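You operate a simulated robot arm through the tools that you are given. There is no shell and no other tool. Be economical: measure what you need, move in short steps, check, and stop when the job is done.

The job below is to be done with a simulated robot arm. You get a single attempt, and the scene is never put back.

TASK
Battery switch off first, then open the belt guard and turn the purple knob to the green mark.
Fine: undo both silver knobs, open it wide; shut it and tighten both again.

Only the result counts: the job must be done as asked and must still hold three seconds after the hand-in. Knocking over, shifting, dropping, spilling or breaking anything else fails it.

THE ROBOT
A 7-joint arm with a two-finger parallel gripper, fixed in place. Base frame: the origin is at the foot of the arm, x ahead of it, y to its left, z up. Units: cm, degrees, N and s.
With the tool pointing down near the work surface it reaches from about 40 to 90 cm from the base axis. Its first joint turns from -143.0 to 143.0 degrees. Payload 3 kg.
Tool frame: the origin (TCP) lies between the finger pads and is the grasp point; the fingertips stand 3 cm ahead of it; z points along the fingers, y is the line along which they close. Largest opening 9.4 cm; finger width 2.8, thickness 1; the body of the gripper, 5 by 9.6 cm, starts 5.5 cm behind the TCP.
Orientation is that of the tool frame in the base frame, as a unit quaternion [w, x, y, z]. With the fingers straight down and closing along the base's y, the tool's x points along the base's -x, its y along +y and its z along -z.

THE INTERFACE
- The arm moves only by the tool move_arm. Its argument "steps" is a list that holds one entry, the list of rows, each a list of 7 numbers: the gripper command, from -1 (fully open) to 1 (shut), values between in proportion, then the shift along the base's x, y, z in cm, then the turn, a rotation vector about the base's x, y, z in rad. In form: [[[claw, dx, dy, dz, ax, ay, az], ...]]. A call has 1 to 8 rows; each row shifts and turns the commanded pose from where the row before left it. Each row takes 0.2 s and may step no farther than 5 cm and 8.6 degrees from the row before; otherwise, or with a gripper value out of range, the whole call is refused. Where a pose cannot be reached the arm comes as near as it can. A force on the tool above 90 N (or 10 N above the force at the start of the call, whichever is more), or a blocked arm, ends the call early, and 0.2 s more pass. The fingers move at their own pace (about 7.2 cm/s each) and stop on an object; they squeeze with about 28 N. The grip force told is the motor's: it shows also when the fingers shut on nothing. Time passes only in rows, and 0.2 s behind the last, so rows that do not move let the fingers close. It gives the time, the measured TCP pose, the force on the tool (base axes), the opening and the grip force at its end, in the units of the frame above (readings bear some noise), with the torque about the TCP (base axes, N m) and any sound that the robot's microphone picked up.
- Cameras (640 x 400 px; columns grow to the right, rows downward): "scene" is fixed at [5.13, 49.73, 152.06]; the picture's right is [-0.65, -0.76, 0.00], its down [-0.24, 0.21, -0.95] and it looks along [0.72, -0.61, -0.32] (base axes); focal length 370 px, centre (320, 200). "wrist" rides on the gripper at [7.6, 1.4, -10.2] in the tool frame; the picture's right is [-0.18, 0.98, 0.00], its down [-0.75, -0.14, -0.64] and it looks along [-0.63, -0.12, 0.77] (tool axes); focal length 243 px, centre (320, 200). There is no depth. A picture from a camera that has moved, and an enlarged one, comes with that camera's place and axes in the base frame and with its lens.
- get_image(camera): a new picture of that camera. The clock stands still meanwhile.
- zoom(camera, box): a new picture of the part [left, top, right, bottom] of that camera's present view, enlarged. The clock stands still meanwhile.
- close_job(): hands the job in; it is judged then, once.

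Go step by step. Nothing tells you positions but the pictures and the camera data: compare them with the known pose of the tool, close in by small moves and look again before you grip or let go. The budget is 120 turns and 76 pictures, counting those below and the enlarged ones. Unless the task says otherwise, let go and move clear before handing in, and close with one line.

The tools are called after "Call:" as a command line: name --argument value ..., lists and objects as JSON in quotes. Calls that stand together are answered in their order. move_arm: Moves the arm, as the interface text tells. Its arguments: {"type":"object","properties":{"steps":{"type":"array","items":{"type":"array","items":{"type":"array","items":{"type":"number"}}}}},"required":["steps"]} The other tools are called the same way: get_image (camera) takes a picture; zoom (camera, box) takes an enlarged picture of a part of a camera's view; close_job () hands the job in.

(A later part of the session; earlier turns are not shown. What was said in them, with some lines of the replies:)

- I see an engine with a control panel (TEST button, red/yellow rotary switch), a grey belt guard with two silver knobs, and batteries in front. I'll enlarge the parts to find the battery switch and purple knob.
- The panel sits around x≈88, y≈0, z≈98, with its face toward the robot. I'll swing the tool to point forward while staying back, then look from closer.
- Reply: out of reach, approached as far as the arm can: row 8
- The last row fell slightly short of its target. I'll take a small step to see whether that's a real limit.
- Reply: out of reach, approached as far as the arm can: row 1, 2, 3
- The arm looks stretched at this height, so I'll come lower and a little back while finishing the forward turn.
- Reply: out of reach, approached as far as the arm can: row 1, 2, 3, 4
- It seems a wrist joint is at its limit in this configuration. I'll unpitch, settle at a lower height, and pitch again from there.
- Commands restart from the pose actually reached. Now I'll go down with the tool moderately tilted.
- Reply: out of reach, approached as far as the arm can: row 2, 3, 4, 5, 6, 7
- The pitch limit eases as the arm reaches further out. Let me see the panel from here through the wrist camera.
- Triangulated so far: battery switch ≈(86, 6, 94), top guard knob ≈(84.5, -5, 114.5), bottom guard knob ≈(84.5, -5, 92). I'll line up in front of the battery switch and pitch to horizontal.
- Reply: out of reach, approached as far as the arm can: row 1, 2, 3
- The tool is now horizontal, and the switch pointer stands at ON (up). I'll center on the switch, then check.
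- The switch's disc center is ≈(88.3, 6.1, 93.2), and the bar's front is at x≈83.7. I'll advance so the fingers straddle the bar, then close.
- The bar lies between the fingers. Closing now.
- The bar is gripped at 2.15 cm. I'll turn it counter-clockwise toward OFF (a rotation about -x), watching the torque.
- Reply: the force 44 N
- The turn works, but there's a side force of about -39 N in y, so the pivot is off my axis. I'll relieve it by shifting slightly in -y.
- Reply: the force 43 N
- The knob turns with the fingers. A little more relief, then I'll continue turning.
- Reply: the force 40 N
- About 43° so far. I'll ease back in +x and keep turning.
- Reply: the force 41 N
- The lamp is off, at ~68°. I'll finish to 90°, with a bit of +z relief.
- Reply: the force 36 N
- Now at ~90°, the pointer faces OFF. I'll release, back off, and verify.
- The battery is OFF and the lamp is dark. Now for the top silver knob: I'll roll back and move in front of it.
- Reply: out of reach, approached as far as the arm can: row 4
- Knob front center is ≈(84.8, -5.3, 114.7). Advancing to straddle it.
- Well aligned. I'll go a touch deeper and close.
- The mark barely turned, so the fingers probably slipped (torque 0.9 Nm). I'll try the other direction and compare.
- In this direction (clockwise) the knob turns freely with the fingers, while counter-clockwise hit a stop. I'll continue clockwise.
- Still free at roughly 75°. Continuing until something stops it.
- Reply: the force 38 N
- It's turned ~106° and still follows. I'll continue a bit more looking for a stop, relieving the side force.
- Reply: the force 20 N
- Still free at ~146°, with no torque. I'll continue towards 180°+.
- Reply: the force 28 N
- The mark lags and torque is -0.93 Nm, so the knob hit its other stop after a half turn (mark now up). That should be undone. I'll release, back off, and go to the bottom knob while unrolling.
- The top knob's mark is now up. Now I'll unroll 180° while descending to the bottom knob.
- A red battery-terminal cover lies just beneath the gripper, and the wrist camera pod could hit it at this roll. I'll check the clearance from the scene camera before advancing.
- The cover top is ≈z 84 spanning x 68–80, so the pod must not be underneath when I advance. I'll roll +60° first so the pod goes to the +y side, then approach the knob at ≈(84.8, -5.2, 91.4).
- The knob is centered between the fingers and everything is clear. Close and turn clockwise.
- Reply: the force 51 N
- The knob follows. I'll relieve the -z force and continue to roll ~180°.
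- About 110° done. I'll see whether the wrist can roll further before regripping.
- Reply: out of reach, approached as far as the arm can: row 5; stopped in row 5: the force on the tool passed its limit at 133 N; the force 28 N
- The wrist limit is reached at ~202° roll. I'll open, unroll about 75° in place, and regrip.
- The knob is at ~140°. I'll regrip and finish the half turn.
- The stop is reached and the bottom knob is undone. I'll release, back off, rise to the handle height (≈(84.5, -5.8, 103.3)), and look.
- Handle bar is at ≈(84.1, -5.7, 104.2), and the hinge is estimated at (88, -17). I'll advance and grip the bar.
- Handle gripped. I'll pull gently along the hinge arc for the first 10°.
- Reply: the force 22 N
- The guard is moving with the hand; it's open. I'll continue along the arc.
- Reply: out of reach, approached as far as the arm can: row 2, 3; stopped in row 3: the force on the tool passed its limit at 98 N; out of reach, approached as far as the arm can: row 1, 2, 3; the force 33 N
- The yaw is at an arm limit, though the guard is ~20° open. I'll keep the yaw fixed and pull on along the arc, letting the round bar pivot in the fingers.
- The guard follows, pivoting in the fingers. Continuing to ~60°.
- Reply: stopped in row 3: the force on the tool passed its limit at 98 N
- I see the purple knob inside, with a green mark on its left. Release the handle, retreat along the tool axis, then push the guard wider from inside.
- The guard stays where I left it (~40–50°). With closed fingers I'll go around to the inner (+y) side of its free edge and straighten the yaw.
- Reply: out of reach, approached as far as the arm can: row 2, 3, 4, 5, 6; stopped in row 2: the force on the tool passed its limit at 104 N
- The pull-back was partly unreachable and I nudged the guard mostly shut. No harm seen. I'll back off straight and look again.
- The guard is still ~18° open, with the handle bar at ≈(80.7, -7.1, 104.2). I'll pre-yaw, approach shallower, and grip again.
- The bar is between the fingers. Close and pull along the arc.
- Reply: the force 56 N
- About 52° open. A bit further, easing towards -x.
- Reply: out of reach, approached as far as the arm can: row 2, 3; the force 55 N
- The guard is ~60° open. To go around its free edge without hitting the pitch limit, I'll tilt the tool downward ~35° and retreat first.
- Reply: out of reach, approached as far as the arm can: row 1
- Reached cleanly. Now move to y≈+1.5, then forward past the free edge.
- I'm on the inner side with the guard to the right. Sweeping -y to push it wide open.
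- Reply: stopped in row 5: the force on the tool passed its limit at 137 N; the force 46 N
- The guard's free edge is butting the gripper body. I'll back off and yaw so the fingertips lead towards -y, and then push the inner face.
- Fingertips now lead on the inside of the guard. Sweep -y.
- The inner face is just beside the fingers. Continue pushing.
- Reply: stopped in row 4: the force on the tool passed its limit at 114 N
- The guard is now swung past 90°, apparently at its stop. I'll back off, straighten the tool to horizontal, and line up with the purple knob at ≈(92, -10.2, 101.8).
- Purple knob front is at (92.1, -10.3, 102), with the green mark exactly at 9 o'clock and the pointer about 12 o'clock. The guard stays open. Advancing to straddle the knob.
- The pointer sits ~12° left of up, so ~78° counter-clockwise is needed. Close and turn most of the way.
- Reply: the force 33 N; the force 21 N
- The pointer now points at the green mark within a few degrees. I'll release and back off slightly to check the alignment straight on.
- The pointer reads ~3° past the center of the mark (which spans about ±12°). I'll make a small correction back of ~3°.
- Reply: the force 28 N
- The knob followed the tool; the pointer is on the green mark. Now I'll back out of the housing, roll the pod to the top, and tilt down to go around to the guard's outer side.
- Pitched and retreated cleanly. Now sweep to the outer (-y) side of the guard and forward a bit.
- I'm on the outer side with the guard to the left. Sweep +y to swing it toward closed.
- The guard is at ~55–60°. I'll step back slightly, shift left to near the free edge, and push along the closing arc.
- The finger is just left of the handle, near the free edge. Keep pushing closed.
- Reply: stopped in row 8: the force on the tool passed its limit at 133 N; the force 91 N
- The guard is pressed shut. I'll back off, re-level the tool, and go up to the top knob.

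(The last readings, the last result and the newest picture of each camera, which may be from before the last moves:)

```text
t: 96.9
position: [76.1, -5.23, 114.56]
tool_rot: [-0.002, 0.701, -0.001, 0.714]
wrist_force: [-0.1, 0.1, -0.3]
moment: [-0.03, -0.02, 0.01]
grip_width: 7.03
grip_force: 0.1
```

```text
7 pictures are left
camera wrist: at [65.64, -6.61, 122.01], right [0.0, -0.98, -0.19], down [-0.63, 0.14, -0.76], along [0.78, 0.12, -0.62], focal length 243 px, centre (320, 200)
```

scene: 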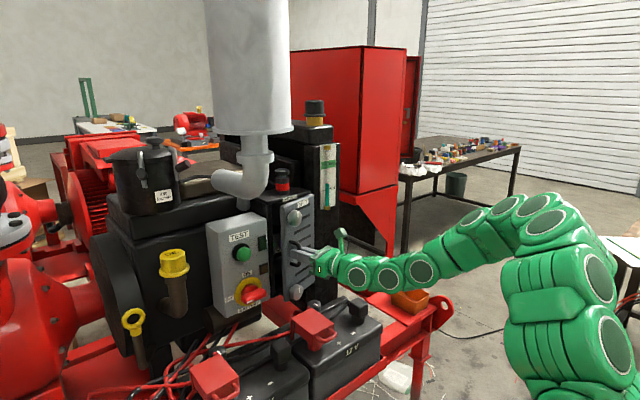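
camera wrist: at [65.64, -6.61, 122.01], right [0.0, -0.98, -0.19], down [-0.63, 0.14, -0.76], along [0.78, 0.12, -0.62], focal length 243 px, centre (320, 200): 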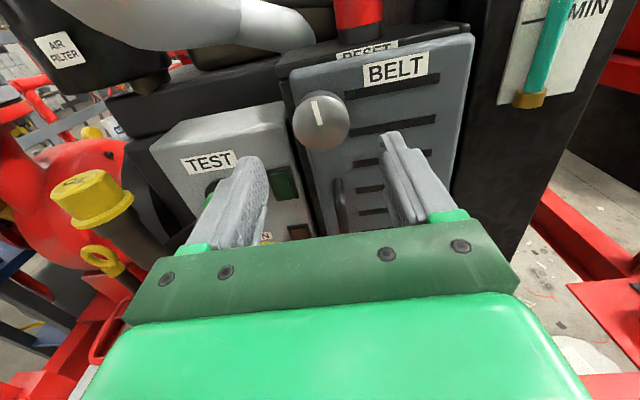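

The guard is flush and the top knob is where it was, mark up. Advance, grip, and turn counter-clockwise to its stop.

Call:
move_arm --steps '[[[-0.5, 2.6, 0, 0.2, 0, 0, 0], [-0.5, 2.6, 0, 0, 0, 0, 0], [-0.5, 2.4, 0, 0, 0, 0, 0], [1, 0, 0, 0, 0, 0, 0], [1, 0, 0, 0, 0, 0, 0], [1, 0, 0, 0, 0, 0, 0], [1, 0, 0, 0, -0.13, 0, 0], [1, 0, 0, 0, -0.13, 0, 0]]]'

Call:
move_arm --steps '[[[1, 0, 0, 0, -0.14, 0, 0], [1, 0, 0, 0, -0.14, 0, 0], [1, 0, 0, 0, -0.14, 0, 0], [1, 0, 0, 0, -0.14, 0, 0], [1, 0, 0, 0, -0.14, 0, 0], [1, 0, 0, 0, -0.14, 0, 0], [1, 0, 0, 0, -0.14, 0, 0]]]'

```text
t: 98.7
position: [83.63, -5.38, 114.76]
tool_rot: [0.09, 0.695, 0.092, 0.707]
wrist_force: [1.7, -0.5, 0.4]
moment: [-0.05, -0.3, 0.18]
grip_width: 4.42
grip_force: 44.8
```

```text
t: 100.3
position: [83.59, -5.28, 114.74]
tool_rot: [0.407, 0.571, 0.414, 0.58]
wrist_force: [-8.5, -0.2, -14.9]
moment: [-0.01, 0.72, -0.7]
grip_width: 4.43
grip_force: 44.7
```

It turns without resistance, ~71° so far. Continuing.

Call:
move_arm --steps '[[[1, 0, 0, 0, -0.14, 0, 0], [1, 0, 0, 0, -0.14, 0, 0], [1, 0, 0, 0, -0.14, 0, 0], [1, 0, 0, 0, -0.14, 0, 0], [1, 0, 0, 0, -0.14, 0, 0], [1, 0, 0, 0, -0.14, 0, 0], [1, 0, 0, 0, -0.14, 0, 0]]]'

Call:
move_arm --steps '[[[1, 0, 0, 0, -0.14, 0, 0], [1, 0, 0, 0, -0.14, 0, 0], [1, 0, 0, 0, -0.14, 0, 0], [1, 0, 0, 0, -0.14, 0, 0], [1, 0, 0, 0, -0.14, 0, 0], [1, 0, 0, 0, -0.14, 0, 0]]]'

```text
t: 101.9
position: [83.66, -5.24, 114.7]
tool_rot: [0.627, 0.312, 0.639, 0.317]
wrist_force: [7.8, -0.4, -12.0]
moment: [0.02, 0.43, 0.88]
grip_width: 4.44
grip_force: 44.9
```

```text
t: 103.3
position: [83.67, -5.36, 114.69]
tool_rot: [0.7, 0.031, 0.713, 0.03]
wrist_force: [2.1, -12.2, -20.2]
moment: [0.88, 0.85, -0.13]
grip_width: 4.45
grip_force: 44.6
```

Torque 0.88 Nm, the same as the original tight stop. One more nudge, then release and move down to the bottom knob, staying at ~60° roll-side clearance.

Call:
move_arm --steps '[[[1, 0, 0, 0, -0.14, 0, 0], [1, 0, 0, 0, -0.05, 0, 0], [-0.5, 0, 0, 0, 0, 0, 0], [-0.5, 0, 0, 0, 0, 0, 0], [-0.5, -3, 0, 0, 0, 0, 0], [-0.5, -3, 0, 0, 0, 0, 0], [-0.5, -2.2, 0, 0, 0, 0, 0]]]'

Call:
get_image --camera "wrist"

```text
t: 104.9
position: [75.51, -5.17, 114.7]
tool_rot: [0.7, -0.039, 0.712, -0.036]
wrist_force: [-0.2, 0.3, -0.4]
moment: [0.01, 0.02, 0.0]
grip_width: 7.04
grip_force: 0.0
```

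```text
6 pictures are left
camera wrist: at [65.08, -4.45, 107.23], right [0.0, 1.0, 0.08], down [-0.63, -0.06, 0.77], along [0.78, -0.05, 0.63], focal length 243 px, centre (320, 200)
```

wrist: 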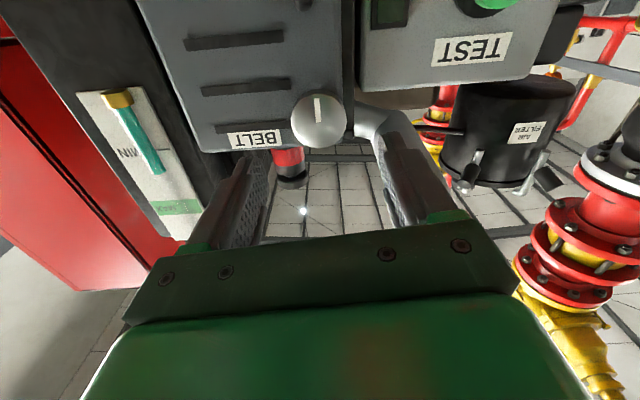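

The top knob's mark is back down (tight). Now roll up while descending to the bottom knob.

Call:
move_arm --steps '[[[-0.5, 0, 0, -0.97, 0.143, 0, 0], [-0.5, 0, 0, -0.97, 0.143, 0, 0], [-0.5, 0, 0, -0.97, 0.143, 0, 0], [-0.5, 0, 0, -0.97, 0.143, 0, 0], [-0.5, 0, 0, -0.97, 0.143, 0, 0], [-0.5, 0, 0, -0.97, 0.143, 0, 0], [-0.5, 0, 0, -0.97, 0.143, 0, 0], [-0.5, 0, 0, -0.97, 0.143, 0, 0]]]'

Call:
move_arm --steps '[[[-0.5, 0, 0, -0.97, 0.143, 0, 0], [-0.5, 0, 0, -0.97, 0.143, 0, 0], [-0.5, 0, 0, -0.97, 0.143, 0, 0], [-0.5, 0, 0, -0.97, 0.143, 0, 0], [-0.5, 0, 0, -0.97, 0.143, 0, 0], [-0.5, 0, 0, -0.97, 0.143, 0, 0], [-0.5, 0, 0, -0.97, 0.143, 0, 0], [-0.5, 0, 0, -0.97, 0.143, 0, 0]]]'

Call:
move_arm --steps '[[[-0.5, 0, 0, -0.97, 0.143, 0, 0], [-0.5, 0, 0, -0.97, 0.143, 0, 0], [-0.5, 0, 0, -0.97, 0.143, 0, 0], [-0.5, 0, 0, -0.97, 0.143, 0, 0], [-0.5, 0, 0, -0.97, 0.143, 0, 0], [-0.5, 0, 0, -0.97, 0.143, 0, 0], [-0.5, 0, 0, -0.97, 0.143, 0, 0], [-0.5, 0, 0, -0.97, 0.143, 0, 0]]]'

```text
t: 106.7
position: [75.38, -5.25, 106.87]
tool_rot: [0.608, 0.349, 0.618, 0.354]
wrist_force: [0.4, -0.4, 0.4]
moment: [0.01, 0.03, 0.02]
grip_width: 7.05
grip_force: 0.0
```

```text
t: 108.5
position: [75.39, -5.29, 99.33]
tool_rot: [0.323, 0.622, 0.327, 0.634]
wrist_force: [-0.3, -0.4, -0.2]
moment: [0.01, 0.01, -0.02]
grip_width: 7.09
grip_force: 0.1
```

```text
t: 110.3
position: [75.43, -5.35, 91.44]
tool_rot: [-0.065, 0.698, -0.066, 0.71]
wrist_force: [-0.8, 0.8, 0.7]
moment: [-0.03, -0.01, 0.0]
grip_width: 7.07
grip_force: 0.2
```

Roll is ~190° at (75.4, -5.35, 91.4). Advance onto the bottom knob, close, and begin turning counter-clockwise.

Call:
move_arm --steps '[[[-0.5, 2.8, 0.05, 0, 0, 0, 0], [-0.5, 2.8, 0, 0, 0, 0, 0], [-0.5, 2.6, 0, 0, 0, 0, 0], [1, 0, 0, 0, 0, 0, 0], [1, 0, 0, 0, 0, 0, 0], [1, 0, 0, 0, 0, 0, 0], [1, 0, 0, 0, -0.13, 0, 0]]]'

Call:
move_arm --steps '[[[1, 0, 0, 0, -0.14, 0, 0], [1, 0, 0, 0, -0.14, 0, 0], [1, 0, 0, 0, -0.14, 0, 0], [1, 0, 0, 0, -0.14, 0, 0], [1, 0, 0, 0, -0.14, 0, 0], [1, 0, 0, 0, -0.14, 0, 0], [1, 0, 0, 0, -0.14, 0, 0]]]'

Call:
move_arm --steps '[[[1, 0, 0, 0, -0.14, 0, 0], [1, 0, 0, 0, -0.14, 0, 0], [1, 0, 0, 0, -0.14, 0, 0], [1, 0, 0, 0, -0.14, 0, 0], [1, 0, 0, 0, -0.14, 0, 0], [1, 0, 0, 0, -0.14, 0, 0], [1, 0, 0, 0, -0.14, 0, 0]]]'

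Call:
get_image --camera "wrist"

```text
t: 111.9
position: [83.76, -5.31, 91.47]
tool_rot: [-0.018, 0.701, -0.019, 0.713]
wrist_force: [-0.3, -18.1, -5.5]
moment: [-0.03, 0.42, -0.47]
grip_width: 4.41
grip_force: 45.2
```

```text
t: 113.5
position: [83.66, -5.16, 91.41]
tool_rot: [0.313, 0.627, 0.319, 0.638]
wrist_force: [3.7, -13.5, -11.9]
moment: [0.0, 0.57, -0.11]
grip_width: 4.41
grip_force: 45.1
```

```text
t: 115.1
position: [83.67, -5.07, 91.33]
tool_rot: [0.57, 0.407, 0.583, 0.413]
wrist_force: [-5.6, 7.0, -44.2]
moment: [0.06, 0.67, -0.42]
grip_width: 4.45
grip_force: 45.2
```

```text
5 pictures are left
camera wrist: at [73.21, 2.44, 90.2], right [0.01, 0.15, 0.99], down [-0.63, -0.77, 0.12], along [0.78, -0.62, 0.09], focal length 243 px, centre (320, 200)
```

wrist: 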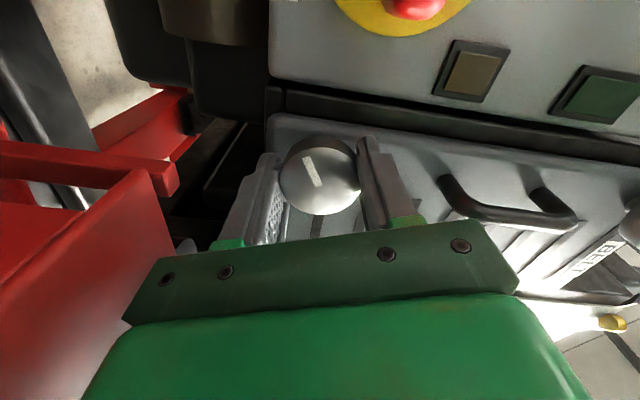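

About 115° is done, at roll ~71°. Regrip: open, roll back ~80°, and close again for the remaining turn.

Call:
move_arm --steps '[[[-0.5, 0, 0, 0, 0, 0, 0], [-0.5, 0, 0, 0, 0, 0, 0], [-0.5, 0, -0.15, 0.05, 0.14, 0, 0], [-0.5, 0, 0, 0, 0.14, 0, 0], [-0.5, 0, 0, 0, 0.14, 0, 0], [-0.5, 0, 0, 0, 0.14, 0, 0], [-0.5, 0, 0, 0, 0.14, 0, 0], [-0.5, 0, 0, 0, 0.14, 0, 0]]]'

Call:
move_arm --steps '[[[-0.5, 0, 0, 0, 0.14, 0, 0], [-0.5, 0, 0, 0, 0.14, 0, 0], [-0.5, 0, 0, 0, 0.14, 0, 0], [-0.5, 0, 0, 0, 0.14, 0, 0], [1, 0, 0, 0, 0, 0, 0], [1, 0, 0, 0, 0, 0, 0], [1, 0, 0, 0, 0, 0, 0]]]'

Call:
move_arm --steps '[[[1, 0, 0, 0, -0.14, 0, 0], [1, 0, 0, 0, -0.14, 0, 0], [1, 0, 0, 0, -0.14, 0, 0], [1, 0, 0, 0, -0.14, 0, 0], [1, 0, 0, 0, -0.14, 0, 0], [1, 0, 0, 0, -0.14, 0, 0], [1, 0, 0, 0, -0.14, 0, 0]]]'

Call:
move_arm --steps '[[[1, 0, 0, 0, -0.14, 0, 0], [1, 0, 0, 0, -0.14, 0, 0], [1, 0, 0, 0, -0.1, 0, 0]]]'

```text
t: 116.9
position: [83.58, -5.33, 91.59]
tool_rot: [0.356, 0.604, 0.361, 0.615]
wrist_force: [0.3, 0.3, 0.7]
moment: [0.0, -0.01, 0.0]
grip_width: 7.06
grip_force: 0.0
```

```text
t: 118.5
position: [83.61, -5.22, 91.5]
tool_rot: [0.174, 0.679, 0.178, 0.69]
wrist_force: [-5.1, 16.6, -11.9]
moment: [0.01, 0.16, 0.07]
grip_width: 4.41
grip_force: 44.2
```

```text
t: 120.1
position: [83.63, -5.29, 91.32]
tool_rot: [0.472, 0.518, 0.484, 0.524]
wrist_force: [-8.1, 26.9, -47.0]
moment: [1.12, 0.6, -0.09]
grip_width: 4.41
grip_force: 44.4
```

```text
t: 120.9
position: [83.73, -5.53, 91.37]
tool_rot: [0.563, 0.419, 0.574, 0.422]
wrist_force: [-3.5, 7.6, -58.6]
moment: [0.75, 0.62, -0.18]
grip_width: 4.44
grip_force: 44.5
```

Torque ~0.8–1.1 Nm means the stop is reached. Release, back out, and check both knobs from the scene camera and wrist.

Call:
move_arm --steps '[[[-0.5, 0, 0, 0, 0, 0, 0], [-0.5, 0, 0, 0, 0, 0, 0], [-0.5, -3, 0, 0, 0, 0, 0], [-0.5, -3, 0, 0, 0, 0, 0], [-0.5, -2.2, 0, 0, 0, 0, 0], [-0.5, 0, 0, 0, 0, 0, 0]]]'

Call:
zoom --camera "scene" --box '[200, 170, 380, 310]'

```text
t: 122.3
position: [75.49, -5.42, 91.63]
tool_rot: [0.563, 0.419, 0.572, 0.425]
wrist_force: [-0.7, -0.5, -0.3]
moment: [0.01, 0.02, -0.01]
grip_width: 7.05
grip_force: 0.1
```

```text
2.86 times, centred on (290, 240) of scene
camera zoom: at [5.13, 49.73, 152.06], right [-0.65, -0.76, 0.0], down [-0.24, 0.21, -0.95], along [0.72, -0.61, -0.32], focal length 1057 px, centre (406, 86)
```

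zoom: 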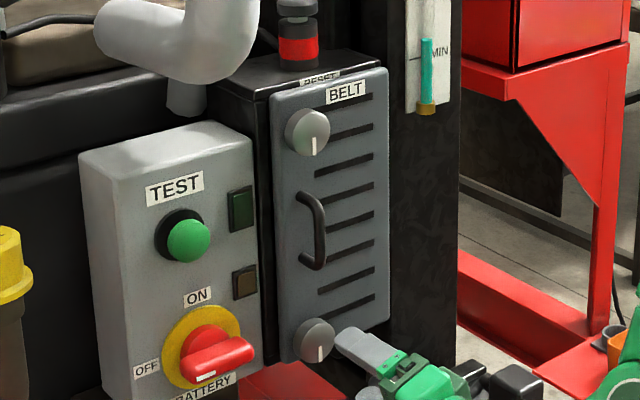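

Both marks are down again, the guard is flush, and the battery is OFF. I'll move the arm clear upward and take one overall look.

Call:
move_arm --steps '[[[-0.5, 0, 0, 4, 0, 0, 0], [-0.5, 0, -1, 4, 0, 0, 0], [-0.5, 0, -2, 4, 0, 0, 0], [-0.5, -1, -2, 3, 0, 0, 0], [-0.5, 0, 0, 0, 0, 0, 0]]]'

Call:
get_image --camera "scene"

```text
t: 123.5
position: [74.45, -10.32, 106.5]
tool_rot: [0.563, 0.417, 0.573, 0.425]
wrist_force: [0.2, 0.0, -0.4]
moment: [-0.01, -0.02, 0.01]
grip_width: 7.06
grip_force: 0.0
```

```text
3 pictures are left
```

scene: 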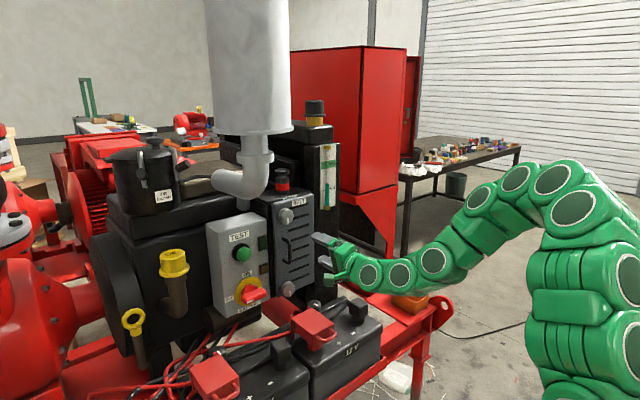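

The overall view matches the start apart from the battery switch being off. The arm is clear, so I'm handing in.

Call:
close_job

```text
The job is handed in.
```

The battery switch is off, the purple knob points at the green mark (to within a few degrees), and the belt guard is shut with both silver knobs turned back to their tight stops.
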